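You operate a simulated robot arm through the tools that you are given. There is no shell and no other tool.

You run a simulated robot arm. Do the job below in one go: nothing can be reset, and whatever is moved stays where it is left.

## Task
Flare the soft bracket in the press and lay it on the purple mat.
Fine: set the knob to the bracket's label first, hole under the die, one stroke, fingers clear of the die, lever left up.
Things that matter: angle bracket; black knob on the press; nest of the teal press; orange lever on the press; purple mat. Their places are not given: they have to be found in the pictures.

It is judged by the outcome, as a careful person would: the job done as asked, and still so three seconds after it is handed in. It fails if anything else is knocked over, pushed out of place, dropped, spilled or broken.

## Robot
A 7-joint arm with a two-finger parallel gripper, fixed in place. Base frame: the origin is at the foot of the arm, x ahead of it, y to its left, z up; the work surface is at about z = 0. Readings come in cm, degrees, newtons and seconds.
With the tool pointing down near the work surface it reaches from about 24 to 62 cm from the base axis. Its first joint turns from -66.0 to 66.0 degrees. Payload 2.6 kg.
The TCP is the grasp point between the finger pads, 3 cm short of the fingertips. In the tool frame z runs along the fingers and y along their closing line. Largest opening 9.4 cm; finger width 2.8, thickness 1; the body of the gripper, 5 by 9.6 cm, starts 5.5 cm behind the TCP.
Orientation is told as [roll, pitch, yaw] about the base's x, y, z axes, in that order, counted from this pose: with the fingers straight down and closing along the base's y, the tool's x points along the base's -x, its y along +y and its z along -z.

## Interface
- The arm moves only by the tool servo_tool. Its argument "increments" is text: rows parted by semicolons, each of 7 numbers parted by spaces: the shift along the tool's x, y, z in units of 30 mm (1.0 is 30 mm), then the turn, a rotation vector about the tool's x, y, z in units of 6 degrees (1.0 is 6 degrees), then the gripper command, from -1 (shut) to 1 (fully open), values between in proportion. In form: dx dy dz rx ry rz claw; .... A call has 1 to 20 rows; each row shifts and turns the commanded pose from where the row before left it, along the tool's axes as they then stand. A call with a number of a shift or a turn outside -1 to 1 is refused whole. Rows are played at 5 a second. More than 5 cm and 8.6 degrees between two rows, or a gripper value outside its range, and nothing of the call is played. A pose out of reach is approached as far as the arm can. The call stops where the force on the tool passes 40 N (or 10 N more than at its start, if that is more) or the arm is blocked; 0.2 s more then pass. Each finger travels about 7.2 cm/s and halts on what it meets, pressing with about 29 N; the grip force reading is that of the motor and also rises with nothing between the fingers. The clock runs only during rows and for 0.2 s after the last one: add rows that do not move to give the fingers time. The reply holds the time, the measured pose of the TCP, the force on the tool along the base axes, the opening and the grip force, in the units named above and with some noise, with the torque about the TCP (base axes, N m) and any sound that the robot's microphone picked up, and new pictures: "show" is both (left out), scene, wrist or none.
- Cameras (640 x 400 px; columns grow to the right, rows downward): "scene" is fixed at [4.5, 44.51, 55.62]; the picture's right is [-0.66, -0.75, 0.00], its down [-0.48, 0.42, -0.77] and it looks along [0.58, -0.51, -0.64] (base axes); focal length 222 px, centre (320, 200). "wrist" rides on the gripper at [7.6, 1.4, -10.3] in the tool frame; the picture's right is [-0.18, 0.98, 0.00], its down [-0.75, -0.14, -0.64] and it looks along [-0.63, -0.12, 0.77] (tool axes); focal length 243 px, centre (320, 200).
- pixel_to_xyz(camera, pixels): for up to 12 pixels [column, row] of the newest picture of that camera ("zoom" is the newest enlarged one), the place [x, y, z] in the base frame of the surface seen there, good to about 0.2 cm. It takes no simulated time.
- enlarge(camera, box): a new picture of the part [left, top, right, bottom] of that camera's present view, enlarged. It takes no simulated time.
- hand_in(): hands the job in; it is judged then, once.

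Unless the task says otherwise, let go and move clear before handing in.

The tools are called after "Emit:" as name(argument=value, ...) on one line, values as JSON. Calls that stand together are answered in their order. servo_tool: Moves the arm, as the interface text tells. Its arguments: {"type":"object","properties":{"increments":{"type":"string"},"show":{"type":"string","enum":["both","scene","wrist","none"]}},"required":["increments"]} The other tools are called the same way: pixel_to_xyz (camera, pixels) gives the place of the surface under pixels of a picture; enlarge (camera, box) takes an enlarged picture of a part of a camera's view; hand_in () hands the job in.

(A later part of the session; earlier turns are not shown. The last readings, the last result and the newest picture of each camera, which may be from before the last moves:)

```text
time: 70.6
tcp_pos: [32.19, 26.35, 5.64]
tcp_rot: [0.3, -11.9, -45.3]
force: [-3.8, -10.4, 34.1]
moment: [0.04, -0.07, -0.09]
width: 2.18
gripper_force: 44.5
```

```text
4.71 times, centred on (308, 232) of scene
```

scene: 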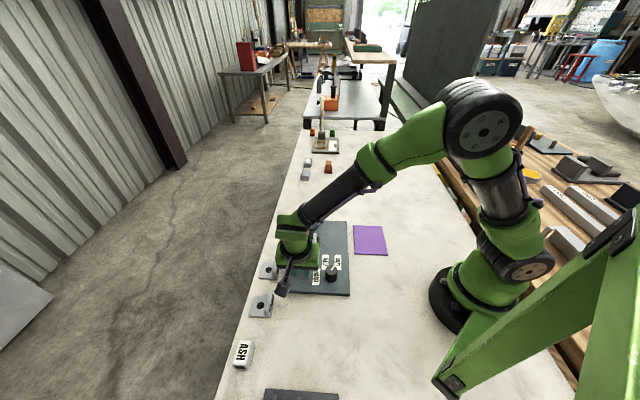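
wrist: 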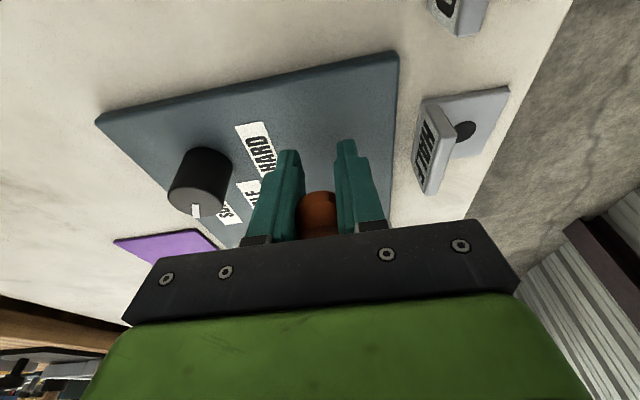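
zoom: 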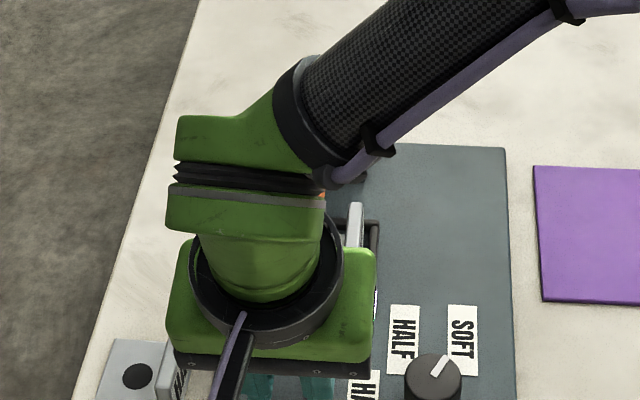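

The ball centre is at z≈7.5 (lever horizontal, ~90°) and has not moved with further pushing, so this is the bottom of the stroke with the die seated at the hole. Now I'll ease off and bring the lever back up along the same arc while holding it.

Emit:
servo_tool(increments="-0.017 0 -0.082 0 0 0 -1; 0 0 0 0 0 0 -1; -0.037 0 -0.17 0 0 0 -1; -0.073 0 -0.339 0 0 0 -1; -0.091 0 -0.334 0 0 0 -1; 0 0 0 0 0 0 -1")

Emit:
enlarge(camera="wrist", box=[250, 80, 410, 240])

```text
time: 72.0
tcp_pos: [32.34, 26.31, 8.6]
tcp_rot: [0.2, -12.1, -45.1]
force: [23.0, 8.0, -8.7]
moment: [0.65, 1.44, 0.19]
width: 2.21
gripper_force: 45.0
```

scene: 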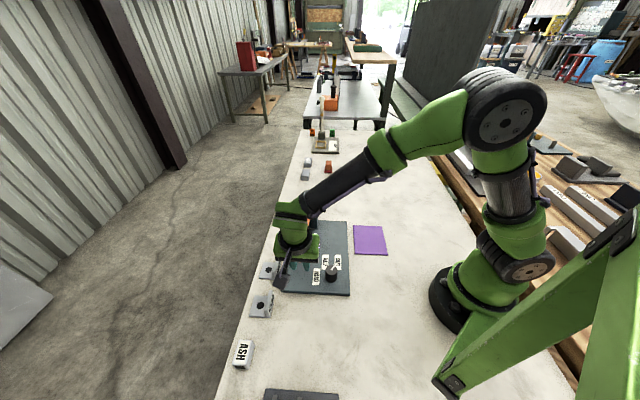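
wrist: 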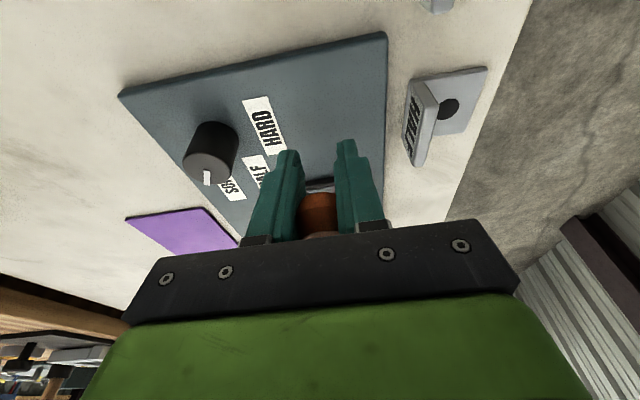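

```text
2.50 times, centred on (330, 160) of wrist
```

zoom: 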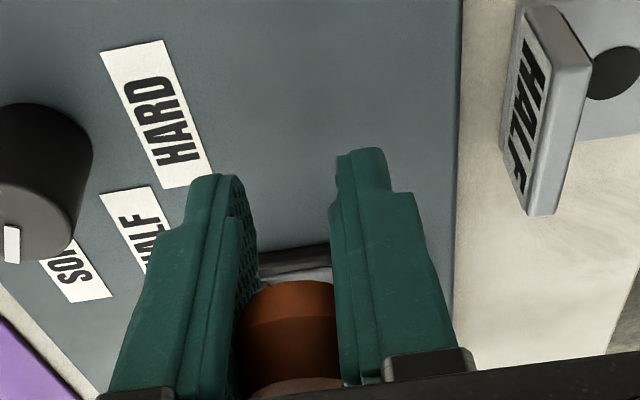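

The lever comes up with the fingers. I'll trim the side load and continue upward.

Emit:
servo_tool(increments="-0.125 0.033 -0.323 0 0 0 -1; -0.142 0 -0.316 0 0 0 -1; -0.158 0 -0.308 0 0 0 -1; -0.174 0 -0.3 0 0 0 -1; -0.189 0 -0.29 0 0 0 -1; 0 0 0 0 0 0 -1", show="none")

```text
time: 73.4
tcp_pos: [32.98, 25.53, 13.47]
tcp_rot: [-0.1, -11.7, -45.2]
force: [-7.3, 4.9, -4.8]
moment: [0.9, 0.81, 0.03]
width: 2.19
gripper_force: 45.1
```

Emit:
servo_tool(increments="-0.204 0 -0.279 0 0 0 -1; -0.219 0 -0.269 0 0 0 -1; -0.233 0 -0.257 0 0 0 -1; -0.246 0 -0.244 0 0 0 -1; -0.258 0 -0.231 0 0 0 -1; 0 0 0 0 0 0 -1")

Emit:
enlarge(camera="wrist", box=[250, 60, 410, 240])

```text
time: 74.8
tcp_pos: [35.11, 23.37, 17.84]
tcp_rot: [0.1, -11.9, -45.3]
force: [-6.0, 5.9, -3.7]
moment: [0.9, 0.9, 0.01]
width: 2.2
gripper_force: 45.4
```

scene: 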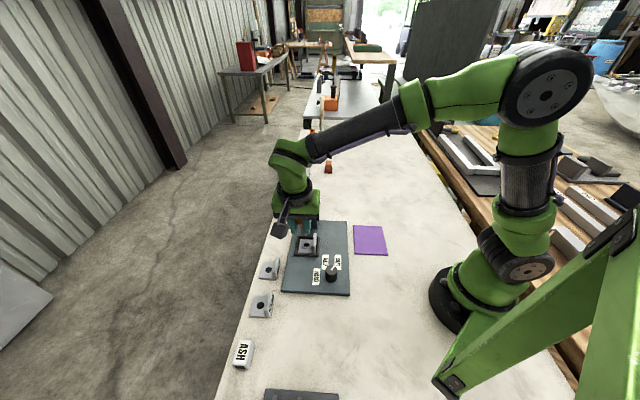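
wrist: 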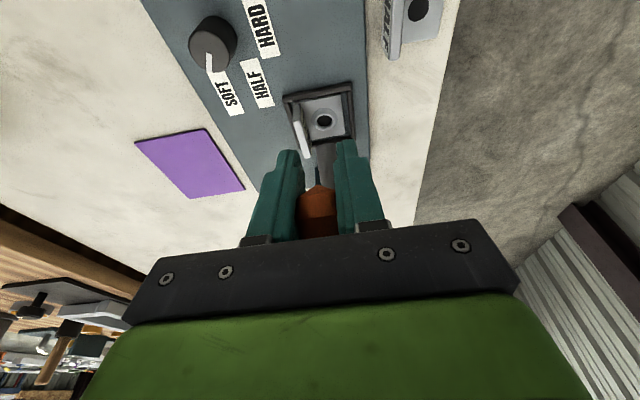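

```text
2.22 times, centred on (330, 150) of wrist
```

zoom: 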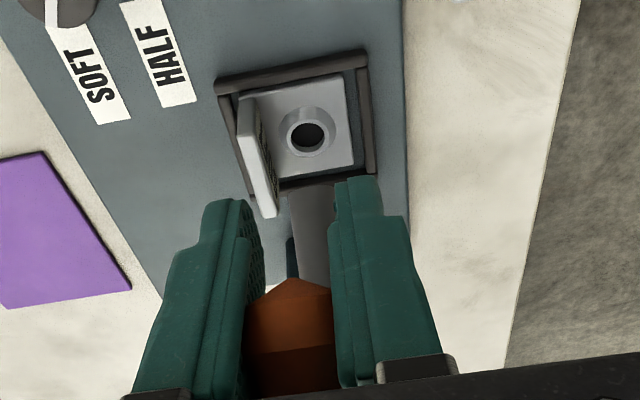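

The hole now shows a flared ring around it (wrist zoom (307,132)): the flare is done in one stroke. I'll continue raising the lever.

Emit:
servo_tool(increments="-0.27 0 -0.218 0 0 0 -1; -0.281 0 -0.203 0 0 0 -1; -0.291 0 -0.188 0 0 0 -1; -0.3 0 -0.172 0 0 0 -1; -0.308 0 -0.153 0 0 0 -1; 0 0 0 0 0 0 -1", show="none")

Emit:
servo_tool(increments="-0.317 0 -0.137 0 0 0 -1; -0.323 0 -0.12 0 0 0 -1; -0.329 0 -0.103 0 0 0 -1; -0.334 0 -0.086 0 0 0 -1; 0 0 0 0 0 0 -1", show="scene")

```text
time: 76.2
tcp_pos: [37.67, 20.89, 21.42]
tcp_rot: [0.0, -11.9, -45.3]
force: [-9.9, 0.9, -2.8]
moment: [1.0, 0.88, -0.02]
width: 2.19
gripper_force: 44.7
```

```text
time: 77.4
tcp_pos: [40.24, 18.3, 23.62]
tcp_rot: [0.0, -11.9, -45.2]
force: [-1.5, 5.8, -9.9]
moment: [0.93, 1.01, 0.11]
width: 2.19
gripper_force: 44.8
```

scene: 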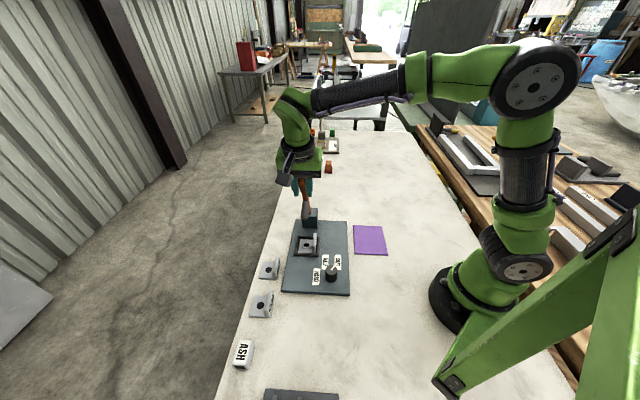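

Going well with low loads. Continuing to near vertical.

Emit:
servo_tool(increments="-0.337 0 -0.07 0 0 0 -1; -0.34 0 -0.053 0 0 0 -1; -0.342 0 -0.035 0 0 0 -1; -0.343 0 -0.017 0 0 0 -1; -0.344 0 0.001 0 0 0 -1; 0 0 0 0 0 0 -1", show="none")

Emit:
servo_tool(increments="-0.343 0 0.019 0 0 0 -1; -0.342 0 0.037 0 0 0 -1; -0.339 0 0.055 0 0 0 -1; 0 0 0 0 0 0 -1")

Emit:
enlarge(camera="scene", box=[270, 140, 350, 260])

```text
time: 78.8
tcp_pos: [43.78, 14.72, 25.32]
tcp_rot: [0.1, -12.2, -45.3]
force: [-0.8, -1.0, 4.2]
moment: [-1.11, 0.88, 0.31]
width: 1.77
gripper_force: 45.0
```

```text
time: 79.4
tcp_pos: [44.3, 14.24, 25.39]
tcp_rot: [0.1, -10.8, -45.4]
force: [-4.5, -3.8, 0.6]
moment: [0.76, -0.55, 0.46]
width: 1.79
gripper_force: 44.9
stopped in row 2: the force on the tool passed its limit at 43 N (the readings are from after the stop); the commanded pose is now the measured one
```

scene: 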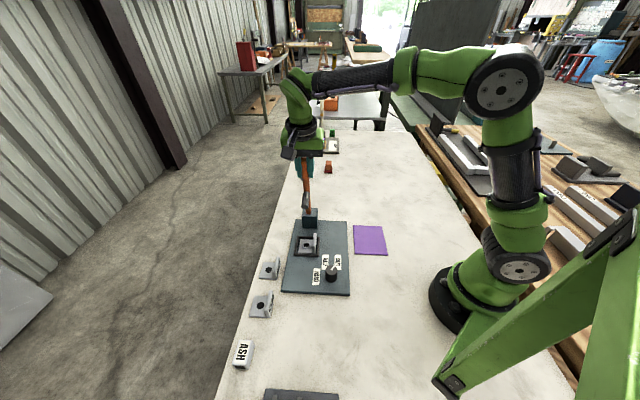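
wrist: 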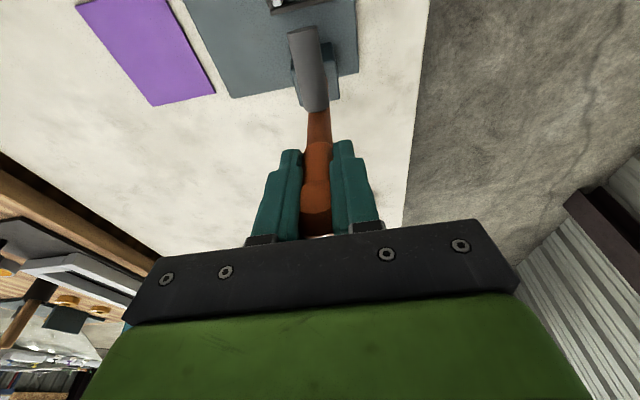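

```text
3.33 times, centred on (310, 200) of scene
```

zoom: 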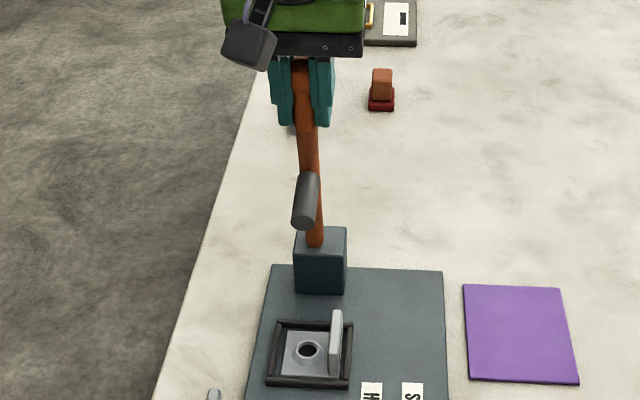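

The grip slid down onto the handle (width 1.79) and the tool got rotationally locked with the lever at about 8° forward. I'll now rotate the tool together with the lever while moving back, in small steps.

Emit:
servo_tool(increments="-0.115 0 0 0 0.18 0 -1; -0.23 0 0 0 0.367 0 -1; 0 0 0 0 0 0 -1", show="scene")

```text
time: 80.2
tcp_pos: [44.99, 13.4, 25.49]
tcp_rot: [-0.1, -7.5, -45.5]
force: [-3.9, -3.1, -11.2]
moment: [1.09, -0.89, 0.58]
width: 1.78
gripper_force: 44.9
```

scene: 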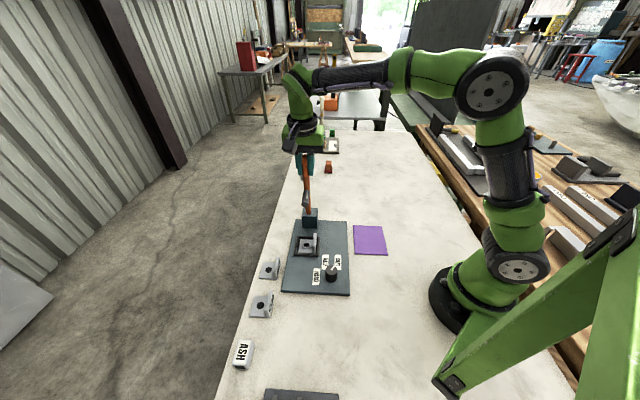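

It moves back smoothly. Continuing four more small steps to the back stop.

Emit:
servo_tool(increments="-0.23 0 0 0 0.367 0 -1; -0.23 0 0 0 0.367 0 -1; -0.23 0 0 0 0.367 0 -1; 0 0 0 0 0 0 -1", show="none")

```text
time: 81.2
tcp_pos: [46.52, 12.11, 25.6]
tcp_rot: [-0.2, -0.8, -45.2]
force: [7.7, 7.0, -30.4]
moment: [0.42, -0.65, 0.58]
width: 1.77
gripper_force: 45.3
```

φ≈-1.5° now; there's -30 N vertical pull, so I'll lower 3 mm and complete the last 3°.

Emit:
servo_tool(increments="0 0 0.09 0 0 0 -1; -0.2 0 0.01 0 0.32 0 -1; 0 0 0 0 0 0 -1", show="none")

```text
time: 82.0
tcp_pos: [46.98, 11.61, 25.64]
tcp_rot: [0.0, 1.2, -45.5]
force: [-14.8, -0.3, -3.5]
moment: [1.2, 1.28, 0.96]
width: 1.77
gripper_force: 44.7
```

Emit:
servo_tool(increments="-0.12 0 0 0 0.18 0 -1; 0 0 0 0 0 0 -1")

Emit:
enlarge(camera="scene", box=[270, 140, 350, 260])

Emit:
enlarge(camera="wrist", box=[230, 80, 410, 250])

```text
time: 82.6
tcp_pos: [47.25, 11.34, 25.61]
tcp_rot: [0.0, 2.2, -45.5]
force: [-14.8, 2.2, -1.8]
moment: [1.34, 1.52, 0.66]
width: 1.79
gripper_force: 44.7
```

scene: 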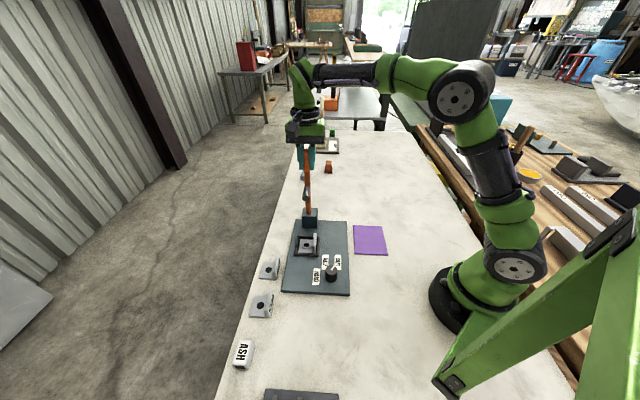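
wrist: 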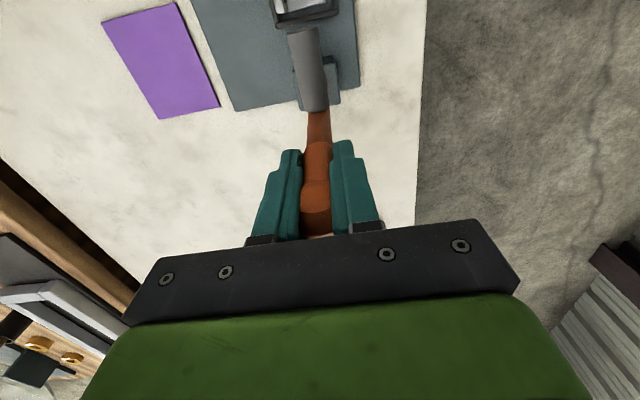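

```text
3.33 times, centred on (310, 200) of scene
```

zoom: 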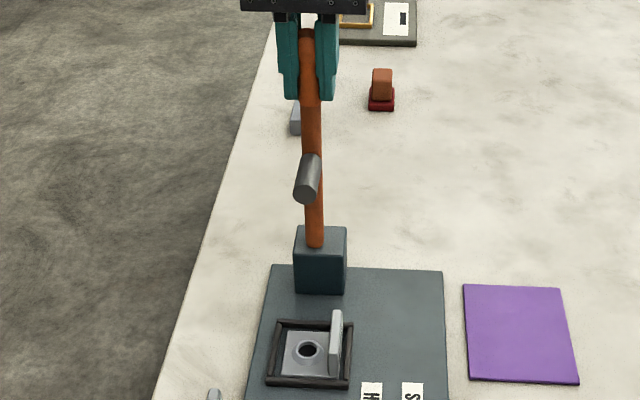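

```text
2.35 times, centred on (320, 165) of wrist
```

zoom: 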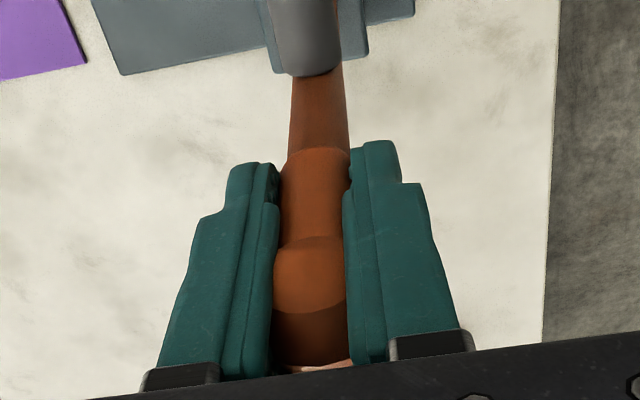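

The lever looks back at rest. I'll compare lever points with the initial ones before letting go.

Emit:
enlarge(camera="scene", box=[280, 140, 340, 235])

Emit:
pixel_to_xyz(camera="zoom", pixels=[[308, 125], [309, 150], [310, 175], [313, 270], [313, 295], [301, 242], [305, 215], [308, 110]])

```text
4.21 times, centred on (310, 188) of scene
```

zoom: 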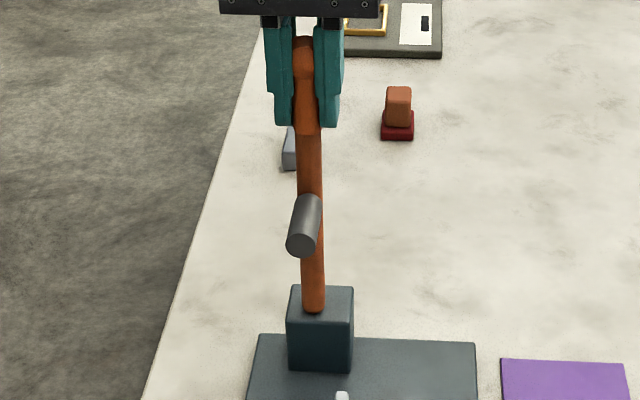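

```text
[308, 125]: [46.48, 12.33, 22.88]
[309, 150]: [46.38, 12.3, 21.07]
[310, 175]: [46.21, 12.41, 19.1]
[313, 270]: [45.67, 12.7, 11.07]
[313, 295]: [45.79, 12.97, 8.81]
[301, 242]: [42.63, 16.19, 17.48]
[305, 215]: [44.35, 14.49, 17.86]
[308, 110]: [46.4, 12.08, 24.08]
```

The lever matches its initial position (die tip at (42.6,16.2,17.5) versus (42.95,15.9,17.4) at start). I'll open the fingers and check that it stays.

Emit:
servo_tool(increments="0 0 0 0 0 0 -0.3; 0 0 0 0 0 0 0; 0 0 0 0 0 0 0.28; 0 0 0 0 0 0 0.28; 0 0 0 0 0 0 0.28")

Emit:
enlarge(camera="scene", box=[280, 140, 340, 235])

```text
time: 83.8
tcp_pos: [47.21, 11.18, 25.53]
tcp_rot: [-0.1, 2.0, -45.4]
force: [-0.3, -0.8, -0.6]
moment: [0.0, 0.02, 0.01]
width: 6.02
gripper_force: 0.1
```

scene: 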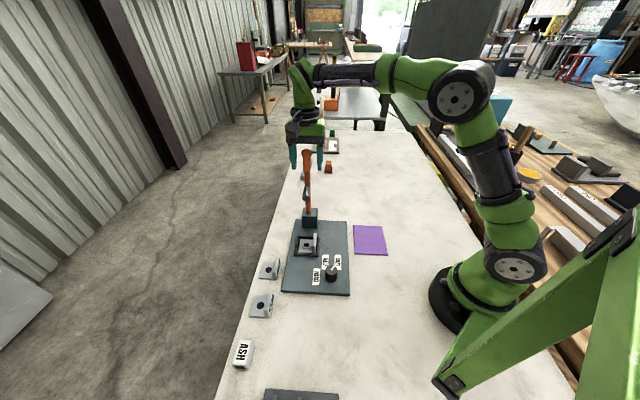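
wrist: 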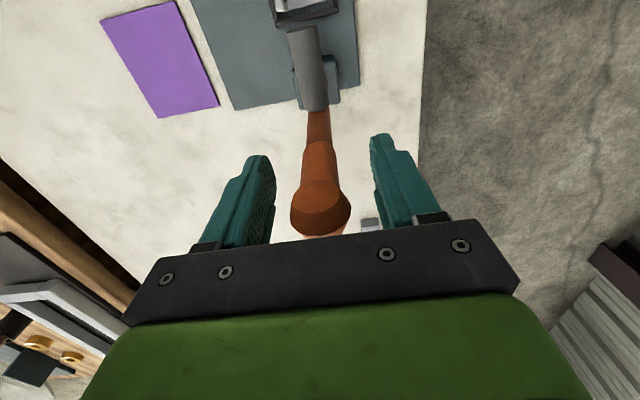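

```text
4.21 times, centred on (310, 188) of scene
```

zoom: 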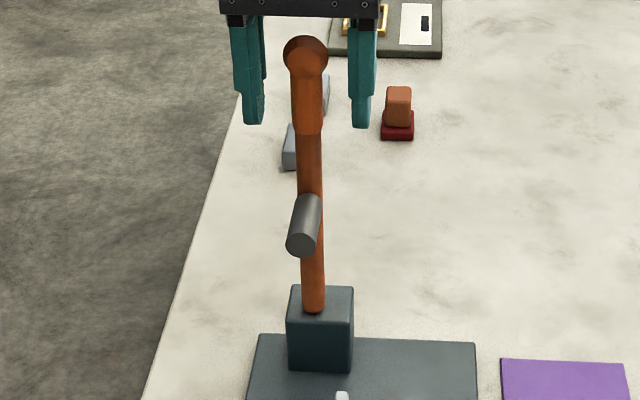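

The lever stands up on its own. I'll rise 12 cm clear, then move back over the nest side.

Emit:
servo_tool(increments="0 0 -0.5 0 0 0 0.28; 0 0 -0.8 0 0 0 0.28; 0 0 -0.9 0 0 0 0.28; 0 0 -0.9 0 0 0 0.28; 0 0 -0.9 0 0 0 0.28; 0 0 0 0 0 0 0.28", show="scene")

```text
time: 85.2
tcp_pos: [47.52, 11.19, 37.37]
tcp_rot: [0.1, 1.9, -45.4]
force: [0.0, -0.6, 0.5]
moment: [-0.02, -0.01, 0.03]
width: 6.04
gripper_force: 0.0
```

scene: 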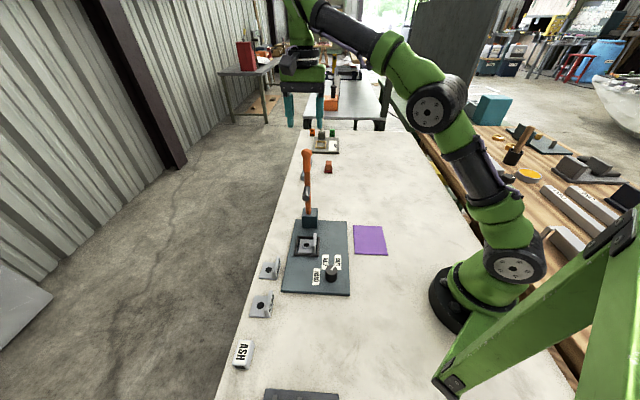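

I'll move back over the front of the nest, re-tilt to 12°, and close the opening to 3 cm.

Emit:
servo_tool(increments="0.795 -0.15 0 0 0 0 0.28; 0.795 -0.15 0 0 0 0 0.28; 0.795 -0.15 0 0 0 0 0.28; 0.795 -0.15 0 0 0 0 0.1; 0.795 -0.15 0 0 0 0 0; 0.795 -0.15 0 0 0 0 -0.2; 0 0 0 0 -0.78 0 -0.36; 0 0 0 0 -0.78 0 -0.36; 0 0 0 0 -0.77 0 -0.36; 0 0 0 0 0 0 -0.36", show="scene")

```text
time: 87.4
tcp_pos: [35.43, 19.33, 38.0]
tcp_rot: [0.1, -12.0, -45.5]
force: [0.4, 0.2, 0.0]
moment: [0.0, 0.02, 0.02]
width: 3.0
gripper_force: 0.0
```

scene: 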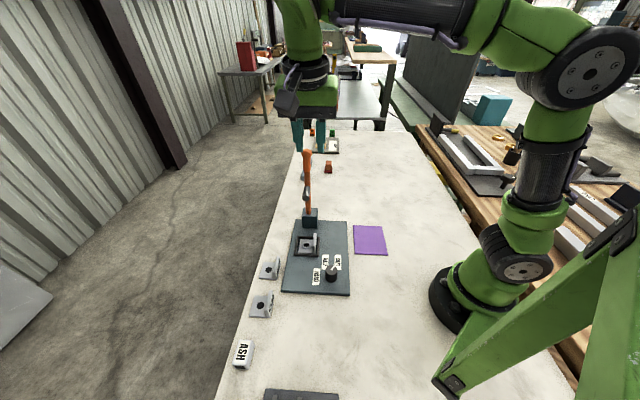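

Descending over the nest to z≈14 to look at the flared bracket.

Emit:
servo_tool(increments="0.141 0 0.871 0 0 0 -0.36; 0.141 0 0.871 0 0 0 -0.36; 0.141 0 0.871 0 0 0 -0.36; 0.141 0 0.871 0 0 0 -0.36; 0.141 0 0.871 0 0 0 -0.36; 0.141 0 0.871 0 0 0 -0.36; 0.141 0 0.871 0 0 0 -0.36; 0.141 0 0.871 0 0 0 -0.36; 0.141 0 0.871 0 0 0 -0.36; 0 0 0 0 0 0 -0.36")

Emit:
enlarge(camera="wrist", box=[270, 20, 430, 150])

```text
time: 89.6
tcp_pos: [36.38, 18.43, 14.16]
tcp_rot: [0.0, -12.0, -45.5]
force: [0.3, 0.6, 0.9]
moment: [-0.01, 0.02, -0.01]
width: 3.01
gripper_force: 0.1
```

scene: 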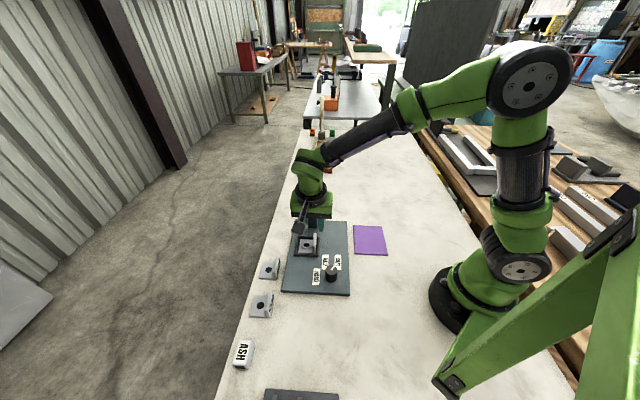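
wrist: 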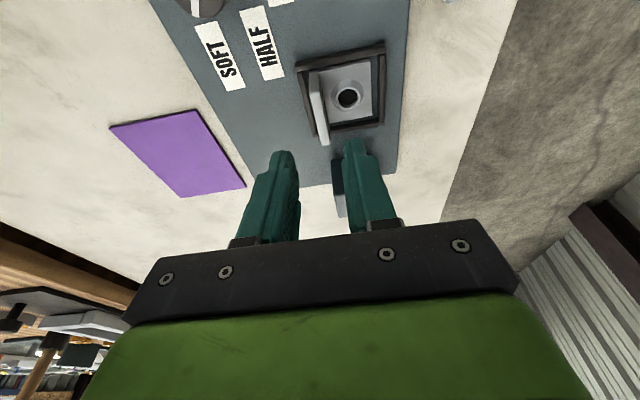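

```text
3.08 times, centred on (350, 85) of wrist
```

zoom: 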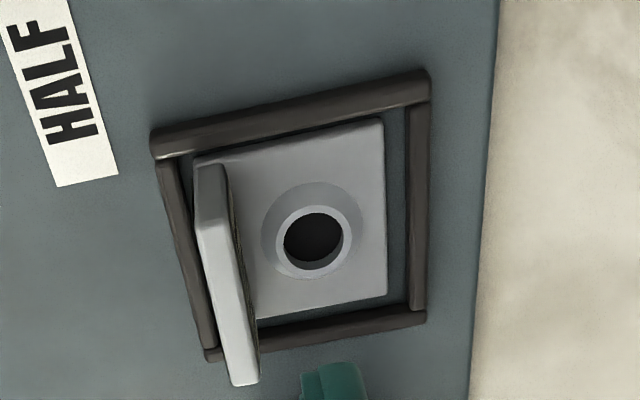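

The flare forms a raised collar around the hole. I'll measure its height to keep the finger clear of it.

Emit:
pixel_to_xyz(camera="zoom", pixels=[[312, 192], [312, 205], [280, 240], [268, 245], [345, 240], [312, 270], [355, 230], [300, 278], [360, 290], [280, 290], [340, 265], [240, 170]])

Emit:
enlarge(camera="scene", box=[285, 225, 335, 265])

```text
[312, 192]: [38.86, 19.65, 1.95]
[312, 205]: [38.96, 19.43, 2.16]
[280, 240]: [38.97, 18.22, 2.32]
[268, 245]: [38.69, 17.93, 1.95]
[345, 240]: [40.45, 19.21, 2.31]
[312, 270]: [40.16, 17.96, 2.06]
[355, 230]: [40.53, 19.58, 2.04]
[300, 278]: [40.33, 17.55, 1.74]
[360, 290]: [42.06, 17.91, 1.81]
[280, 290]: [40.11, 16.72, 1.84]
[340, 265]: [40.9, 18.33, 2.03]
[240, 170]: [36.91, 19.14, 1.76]
```

```text
10.00 times, centred on (310, 245) of scene
```

zoom: 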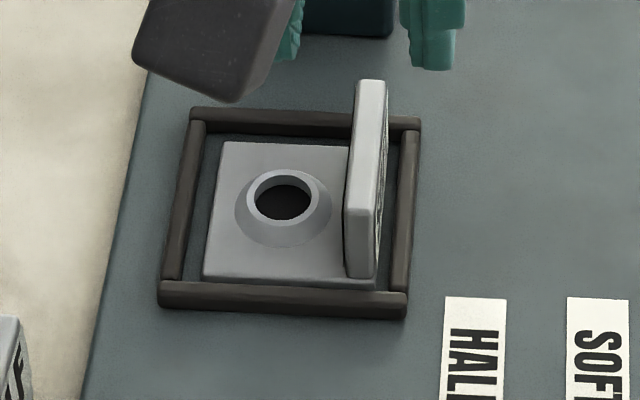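

The collar is about 0.6 cm high (top z≈2.3). I'll grip the flange a bit toward its front end so the fingertip clears the collar, descending first to z≈5.6 with 2.4 cm opening.

Emit:
servo_tool(increments="0.0728 0 0.4707 0 0 0 -0.49; 0.0728 0 0.4707 0 0 0 -0.49; 0.0728 0 0.4707 0 0 0 -0.49; 0.0728 0 0.4707 0 0 0 -0.49; 0.0728 0 0.4707 0 0 0 -0.49; 0.0728 0 0.4707 0 0 0 -0.49; 0 0 0 0 0 0 -0.49; 0 0 0 0 0 0 -0.49")

Emit:
enlarge(camera="wrist", box=[250, 60, 420, 220])

Emit:
enlarge(camera="scene", box=[280, 215, 340, 265])

```text
time: 91.4
tcp_pos: [36.66, 18.1, 5.59]
tcp_rot: [-0.1, -11.9, -45.3]
force: [0.4, -0.1, -0.1]
moment: [0.03, 0.0, -0.02]
width: 2.4
gripper_force: 0.0
```

scene: 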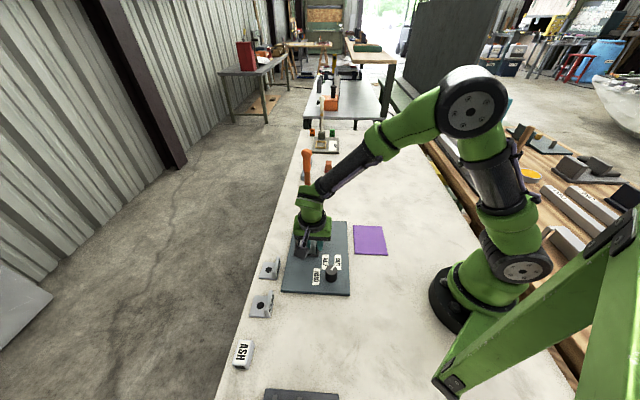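
wrist: 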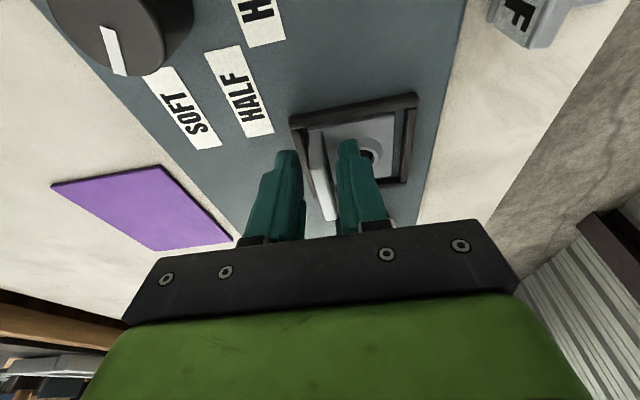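

```text
2.50 times, centred on (335, 140) of wrist
```

zoom: 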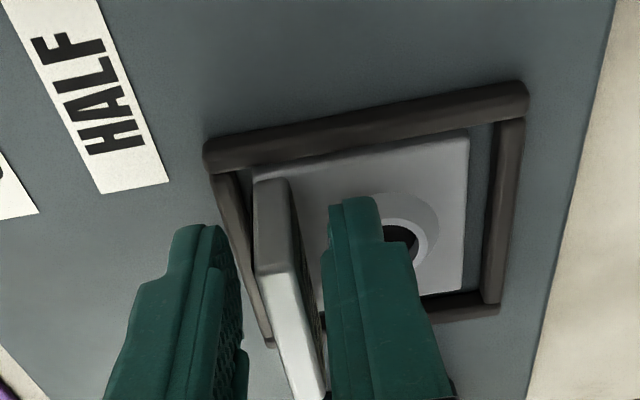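

```text
8.00 times, centred on (310, 240) of scene
```

zoom: 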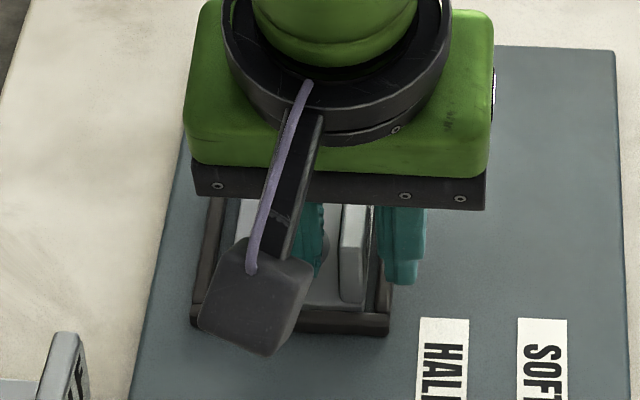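

The flange is centred between the fingers and the fingertip is past the collar's side. I'll narrow to 1.6 cm, lower to z≈5.25, and then grip.

Emit:
servo_tool(increments="0 0 0 0 0 0 -0.56; 0 0 0 0 0 0 -0.64; 0 0 0 0 0 0 -0.66; 0.012 0 0.057 0 0 0 -0.66; 0.012 0 0.057 0 0 0 -0.66; 0 0 0 0 0 0 -0.66", show="none")

```text
time: 92.8
tcp_pos: [36.7, 18.13, 5.21]
tcp_rot: [-0.1, -11.9, -45.4]
force: [-0.4, -0.8, -0.5]
moment: [0.0, 0.04, -0.01]
width: 1.58
gripper_force: 0.0
```

No contact at z=5.21. Gripping now.

Emit:
servo_tool(increments="0 0 0 0 0 0 -0.72; 0 0 0 0 0 0 -0.78; 0 0 0 0 0 0 -0.9; 0 0 0 0 0 0 -1; 0 0 0 0 0 0 -1; 0 0 0 0 0 0 -1")

Emit:
enlarge(camera="wrist", box=[250, 60, 420, 220])

```text
time: 94.2
tcp_pos: [36.75, 18.15, 5.28]
tcp_rot: [-0.1, -11.9, -45.4]
force: [0.6, -0.1, 1.1]
moment: [0.01, -0.12, -0.03]
width: 0.83
gripper_force: 28.9
```

scene: 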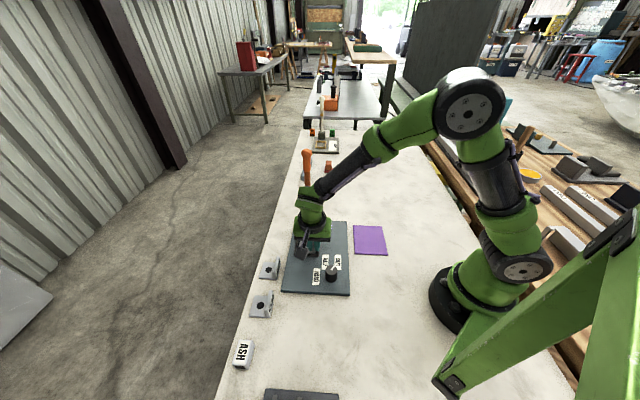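
wrist: 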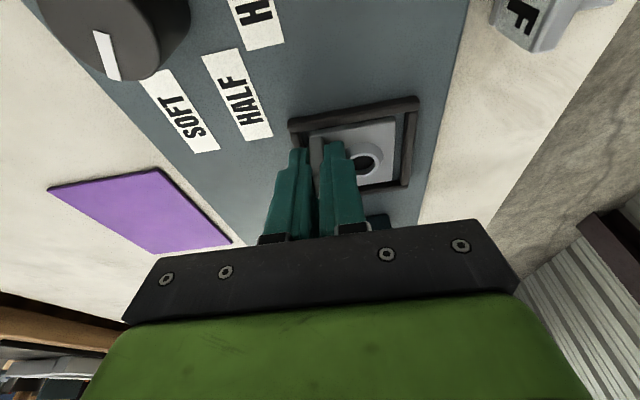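

```text
2.50 times, centred on (335, 140) of wrist
```

zoom: 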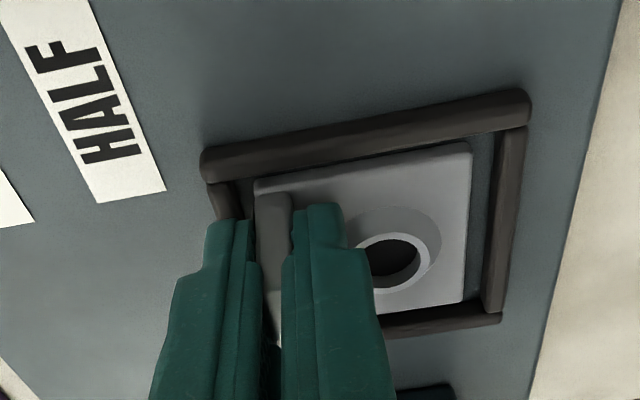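

Gripped at width 0.83 with no vertical push-off. I'll lift slowly 1 cm and check it's held.

Emit:
servo_tool(increments="-0.007 0 -0.033 0 0 0 -1; -0.007 0 -0.033 0 0 0 -1; -0.014 0 -0.065 0 0 0 -1; -0.014 0 -0.065 0 0 0 -1; -0.014 0 -0.065 0 0 0 -1; -0.014 0 -0.065 0 0 0 -1; 0 0 0 0 0 0 -1")

Emit:
enlarge(camera="wrist", box=[250, 60, 420, 220])

```text
time: 95.8
tcp_pos: [36.59, 18.16, 6.3]
tcp_rot: [0.0, -11.9, -45.4]
force: [-0.3, 0.1, -1.4]
moment: [-0.01, 0.03, 0.0]
width: 0.84
gripper_force: 28.7
```

scene: 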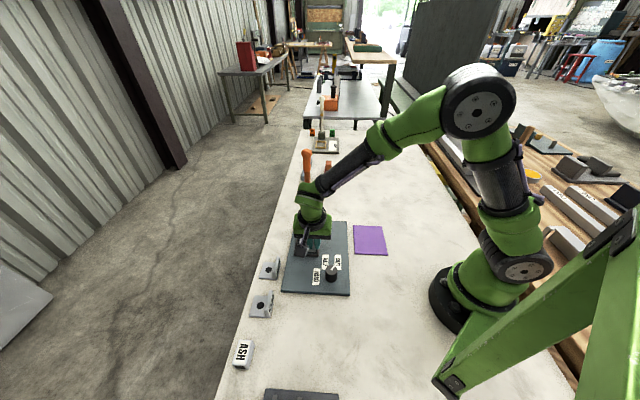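
wrist: 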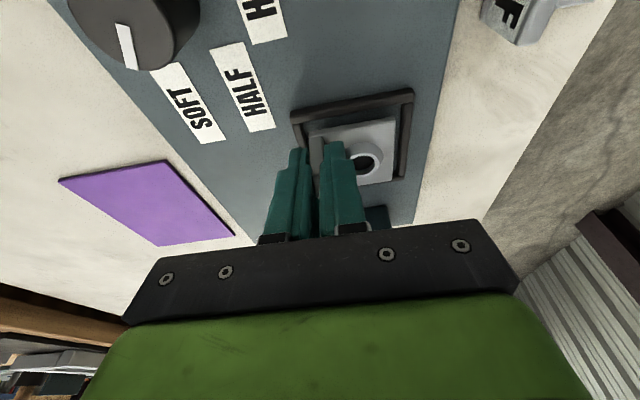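

```text
2.50 times, centred on (335, 140) of wrist
```

zoom: 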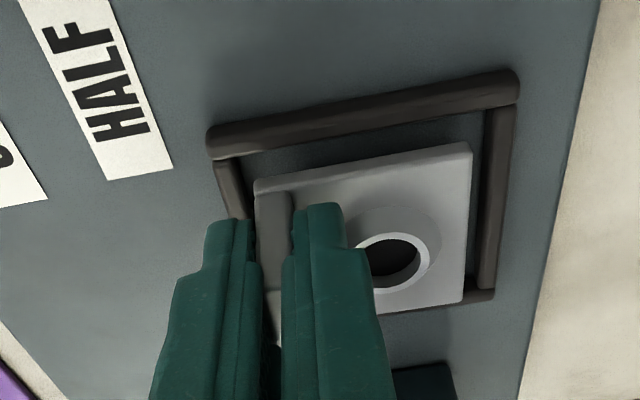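

The bracket rises with the fingers (nest bars now below it). Continuing slowly up about 6 cm.

Emit:
servo_tool(increments="-0.028 0 -0.13 0 0 0 -1; -0.033 0 -0.157 0 0 0 -1; -0.033 0 -0.157 0 0 0 -1; -0.033 0 -0.157 0 0 0 -1; -0.033 0 -0.157 0 0 0 -1; -0.033 0 -0.157 0 0 0 -1; -0.033 0 -0.157 0 0 0 -1; -0.033 0 -0.157 0 0 0 -1; -0.033 0 -0.157 0 0 0 -1; -0.033 0 -0.157 0 0 0 -1; -0.033 0 -0.157 0 0 0 -1; -0.033 0 -0.157 0 0 0 -1; -0.02 0 -0.1 0 0 0 -1; 0 0 0 0 0 0 -1")

Emit:
enlarge(camera="wrist", box=[250, 60, 420, 220])

```text
time: 98.8
tcp_pos: [36.61, 18.1, 12.24]
tcp_rot: [0.0, -11.9, -45.4]
force: [-0.2, 0.1, -0.7]
moment: [-0.03, 0.0, -0.01]
width: 0.85
gripper_force: 28.3
```

scene: 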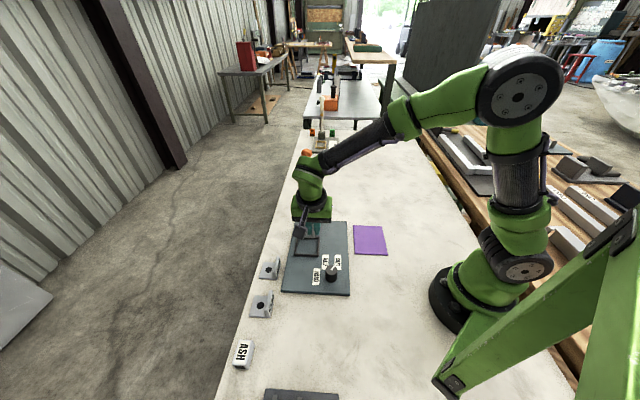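
wrist: 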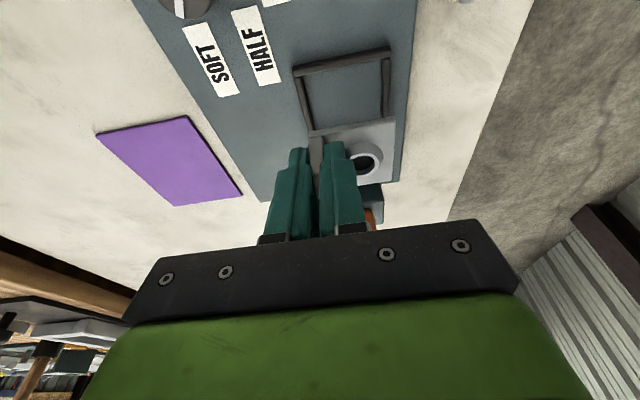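

```text
2.50 times, centred on (335, 140) of wrist
```

zoom: 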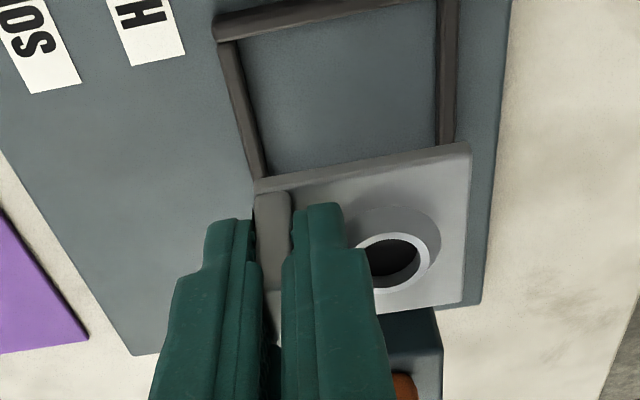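

Held well. I'll measure the mat from this view (wrist corners (97,133), (185,116), (242,193), (178,206)).

Emit:
pixel_to_xyz(camera="wrist", pixels=[[100, 134], [184, 118], [240, 193], [178, 204], [170, 162], [138, 125], [214, 155]])

Emit:
pixel_to_xyz(camera="scene", pixels=[[354, 227], [382, 226], [387, 253], [357, 254], [370, 240]])

Emit:
pixel_to_xyz(camera="zoom", pixels=[[470, 160], [465, 290], [390, 235], [432, 240], [270, 220], [300, 180], [400, 305], [440, 180]])

```text
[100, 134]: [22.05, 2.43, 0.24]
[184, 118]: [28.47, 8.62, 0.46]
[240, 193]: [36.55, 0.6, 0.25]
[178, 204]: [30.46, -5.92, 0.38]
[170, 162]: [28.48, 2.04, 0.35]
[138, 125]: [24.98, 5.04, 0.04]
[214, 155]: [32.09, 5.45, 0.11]
```

```text
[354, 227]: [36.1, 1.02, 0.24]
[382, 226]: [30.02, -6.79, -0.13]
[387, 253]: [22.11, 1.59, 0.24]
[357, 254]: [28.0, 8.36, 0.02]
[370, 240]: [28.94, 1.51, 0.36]
```

```text
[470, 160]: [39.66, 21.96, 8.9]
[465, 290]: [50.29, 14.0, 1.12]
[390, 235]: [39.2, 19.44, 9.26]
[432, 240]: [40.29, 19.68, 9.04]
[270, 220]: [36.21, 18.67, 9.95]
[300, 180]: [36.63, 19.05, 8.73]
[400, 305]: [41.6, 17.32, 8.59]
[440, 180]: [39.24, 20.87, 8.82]
```

Mat centre is about (29.3,1.3), top z≈0.3. I'll carry the bracket away from the lever first, then across to above the mat (TCP ≈ (28.1,0.4)).

Emit:
servo_tool(increments="0 -0.2 0 0 0 0 -1; 0 -0.333 0 0 0 0 -1; 0 -0.333 0 0 0 0 -1; 0 -0.333 0 0 0 0 -1; 0 -0.333 0 0 0 0 -1; 0 -0.333 0 0 0 0 -1; 0 -0.333 0 0 0 0 -1; 0 -0.333 0 0 0 0 -1; 0 -0.133 0 0 0 0 -1; 0 0 0 0 0 0 -1", show="scene")

Emit:
servo_tool(increments="-0.09 -0.15 0.018 0 0 0 -1; -0.177 -0.294 0.0375 0 0 0 -1; -0.177 -0.294 0.0375 0 0 0 -1; -0.177 -0.294 0.0375 0 0 0 -1; -0.177 -0.294 0.0375 0 0 0 -1; -0.177 -0.294 0.0375 0 0 0 -1; -0.177 -0.294 0.0375 0 0 0 -1; -0.177 -0.294 0.0375 0 0 0 -1; -0.177 -0.294 0.0375 0 0 0 -1; -0.177 -0.294 0.0375 0 0 0 -1; -0.177 -0.294 0.0375 0 0 0 -1; -0.177 -0.294 0.0375 0 0 0 -1; -0.09 -0.15 0.018 0 0 0 -1; 0 0 0 0 0 0 -1")

```text
time: 101.0
tcp_pos: [30.96, 12.39, 12.25]
tcp_rot: [0.0, -11.9, -45.4]
force: [0.4, 0.0, -0.5]
moment: [0.0, 0.02, 0.03]
width: 0.82
gripper_force: 28.7
```

scene: 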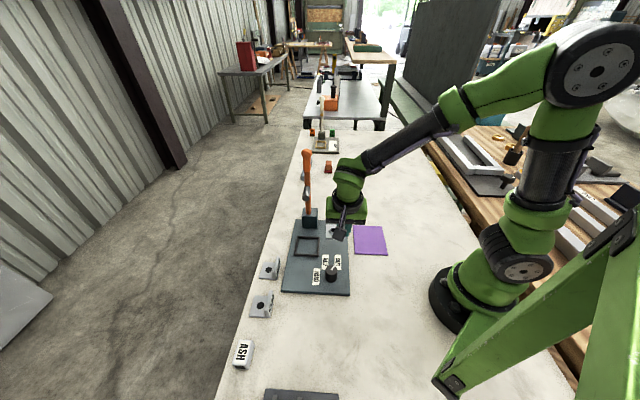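

```text
time: 104.0
tcp_pos: [27.96, 0.44, 12.29]
tcp_rot: [0.0, -11.9, -45.4]
force: [0.4, 0.1, -0.3]
moment: [-0.03, 0.01, 0.02]
width: 0.81
gripper_force: 29.2
```

scene: 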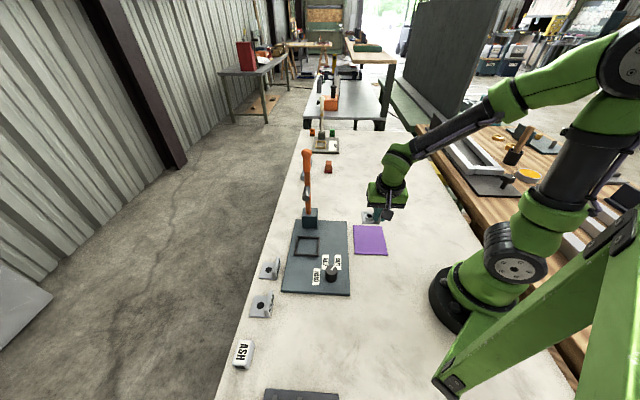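
wrist: 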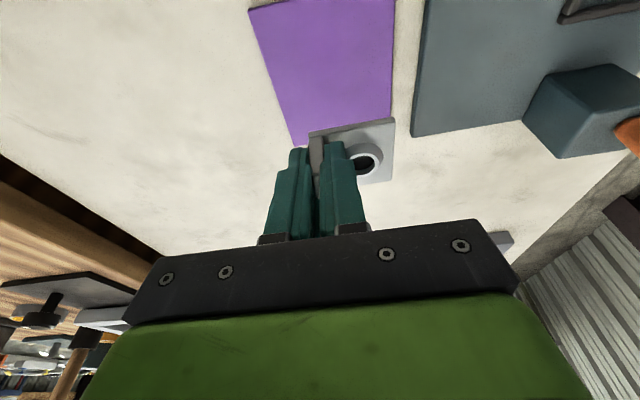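

The bracket is above the mat area. I'll measure its foot position over the mat.

Emit:
enlarge(camera="wrist", box=[250, 60, 420, 220])

Emit:
pixel_to_xyz(camera="zoom", pixels=[[470, 160], [468, 230], [300, 178], [400, 305], [440, 300], [265, 200], [430, 160], [275, 150]])

```text
2.50 times, centred on (335, 140) of wrist
```

zoom: 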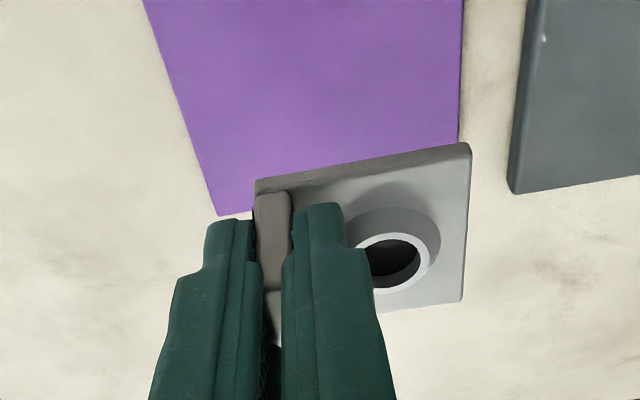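

```text
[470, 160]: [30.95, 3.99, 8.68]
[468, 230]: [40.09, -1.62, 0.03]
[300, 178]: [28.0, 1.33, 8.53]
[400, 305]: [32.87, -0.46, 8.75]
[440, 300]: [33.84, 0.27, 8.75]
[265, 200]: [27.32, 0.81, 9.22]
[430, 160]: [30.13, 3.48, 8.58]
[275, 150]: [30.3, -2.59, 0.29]
```

All foot edges lie within the mat's outline (u' 19.8–24.75 of 17.1–26.1; v -23.75…-18.9 of -25.5…-14). I'll lower 7 cm with a slight shift toward centre.

Emit:
servo_tool(increments="0.0486 0 0.16 0 0 0 -1; 0.0486 0 0.16 0 0 0 -1; 0.0486 0 0.16 0 0 0 -1; 0.0486 0 0.16 0 0 0 -1; 0.0486 0 0.16 0 0 0 -1; 0.0486 0 0.16 0 0 0 -1; 0.0486 0 0.16 0 0 0 -1; 0.0486 0 0.16 0 0 0 -1; 0.0486 0 0.16 0 0 0 -1; 0.0486 0 0.16 0 0 0 -1; 0.0486 0 0.16 0 0 0 -1; 0.0486 0 0.16 0 0 0 -1; 0.0486 0 0.16 0 0 0 -1; 0.0486 0 0.16 0 0 0 -1; 0 0 0 0 0 0 -1")

Emit:
enlarge(camera="wrist", box=[250, 60, 420, 220])

```text
time: 107.2
tcp_pos: [27.61, 0.99, 5.24]
tcp_rot: [0.0, -11.9, -45.4]
force: [-0.2, 0.1, -0.6]
moment: [-0.02, -0.04, 0.0]
width: 0.84
gripper_force: 29.0
```

scene: 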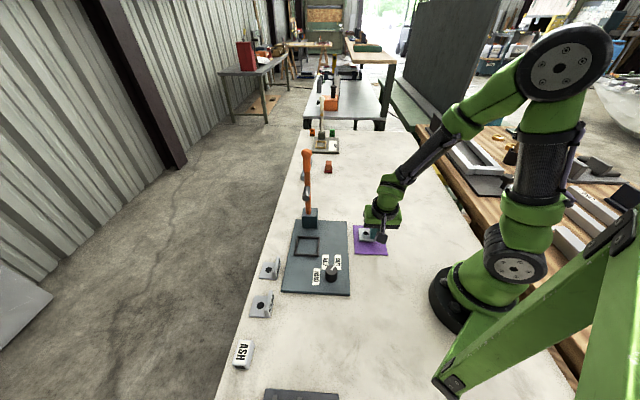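
wrist: 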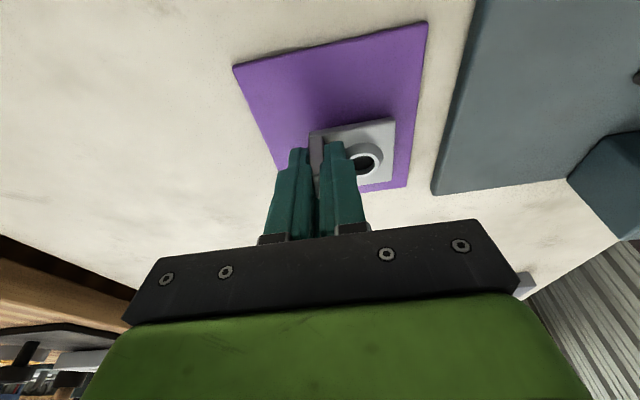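

```text
2.50 times, centred on (335, 140) of wrist
```

zoom: 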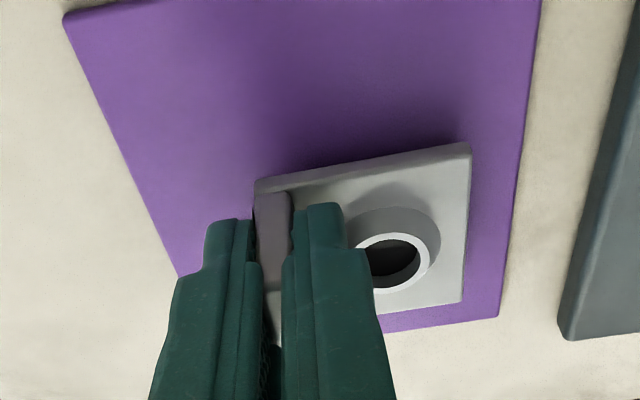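

The bracket is about 0.8 cm above the mat and inside its edges. I'll lower gently until contact.

Emit:
servo_tool(increments="0.014 0 0.065 0 0 0 -1; 0.014 0 0.065 0 0 0 -1; 0.01 0 0.05 0 0 0 -1; 0 0 0 0 0 0 -1", show="none")

Emit:
servo_tool(increments="0.007 0 0.033 0 0 0 -1; 0 0 0 0 0 0 -1", show="none")

```text
time: 108.2
tcp_pos: [27.49, 0.97, 4.76]
tcp_rot: [-0.1, -11.9, -45.5]
force: [0.1, 0.5, -1.1]
moment: [0.0, 0.01, 0.02]
width: 0.8
gripper_force: 29.3
```

```text
time: 108.8
tcp_pos: [27.48, 1.0, 4.55]
tcp_rot: [0.0, -11.9, -45.3]
force: [-0.1, -0.5, -1.1]
moment: [-0.02, 0.0, 0.0]
width: 0.82
gripper_force: 28.7
```

Emit:
servo_tool(increments="0.005 0 0.025 0 0 0 -1; 0 0 0 0 0 0 -1", show="none")

Emit:
servo_tool(increments="0.005 0 0.025 0 0 0 -1; 0 0 0 0 0 0 -1", show="wrist")

```text
time: 109.4
tcp_pos: [27.56, 0.87, 4.55]
tcp_rot: [0.0, -11.9, -45.4]
force: [0.0, -0.2, -1.0]
moment: [0.02, 0.01, 0.0]
width: 0.84
gripper_force: 28.5
```

```text
time: 110.0
tcp_pos: [27.47, 0.84, 4.53]
tcp_rot: [0.0, -11.9, -45.4]
force: [-0.6, 0.2, -0.5]
moment: [0.0, 0.01, 0.02]
width: 0.82
gripper_force: 29.1
```

wrist: 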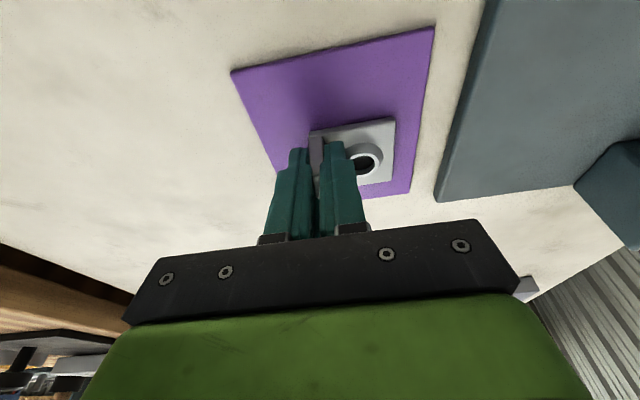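

No contact yet at z≈4.5. A few more 1 mm steps.

Emit:
servo_tool(increments="0.007 0 0.033 0 0 0 -1; 0 0 0 0 0 0 -1", show="none")

Emit:
servo_tool(increments="0.007 0 0.033 0 0 0 -1; 0 0 0 0 0 0 -1", show="none")

```text
time: 110.6
tcp_pos: [27.54, 0.95, 4.54]
tcp_rot: [0.0, -12.1, -45.4]
force: [-2.9, -0.9, 11.1]
moment: [-0.07, -0.14, -0.05]
width: 0.85
gripper_force: 29.3
```

```text
time: 111.2
tcp_pos: [27.55, 0.92, 4.49]
tcp_rot: [0.1, -12.1, -45.6]
force: [-8.8, -0.4, 33.3]
moment: [-0.04, -0.19, -0.01]
width: 0.85
gripper_force: 29.0
```

Contact with the mat (33 N). I'll ease up about 1.5 mm and release.

Emit:
servo_tool(increments="-0.009 0 -0.045 0 0 0 -1; 0 0 0 0 0 0 -1", show="none")

```text
time: 111.8
tcp_pos: [27.51, 1.01, 4.4]
tcp_rot: [0.0, -11.8, -45.4]
force: [0.6, 0.8, 1.9]
moment: [0.08, -0.16, -0.01]
width: 0.84
gripper_force: 29.0
```

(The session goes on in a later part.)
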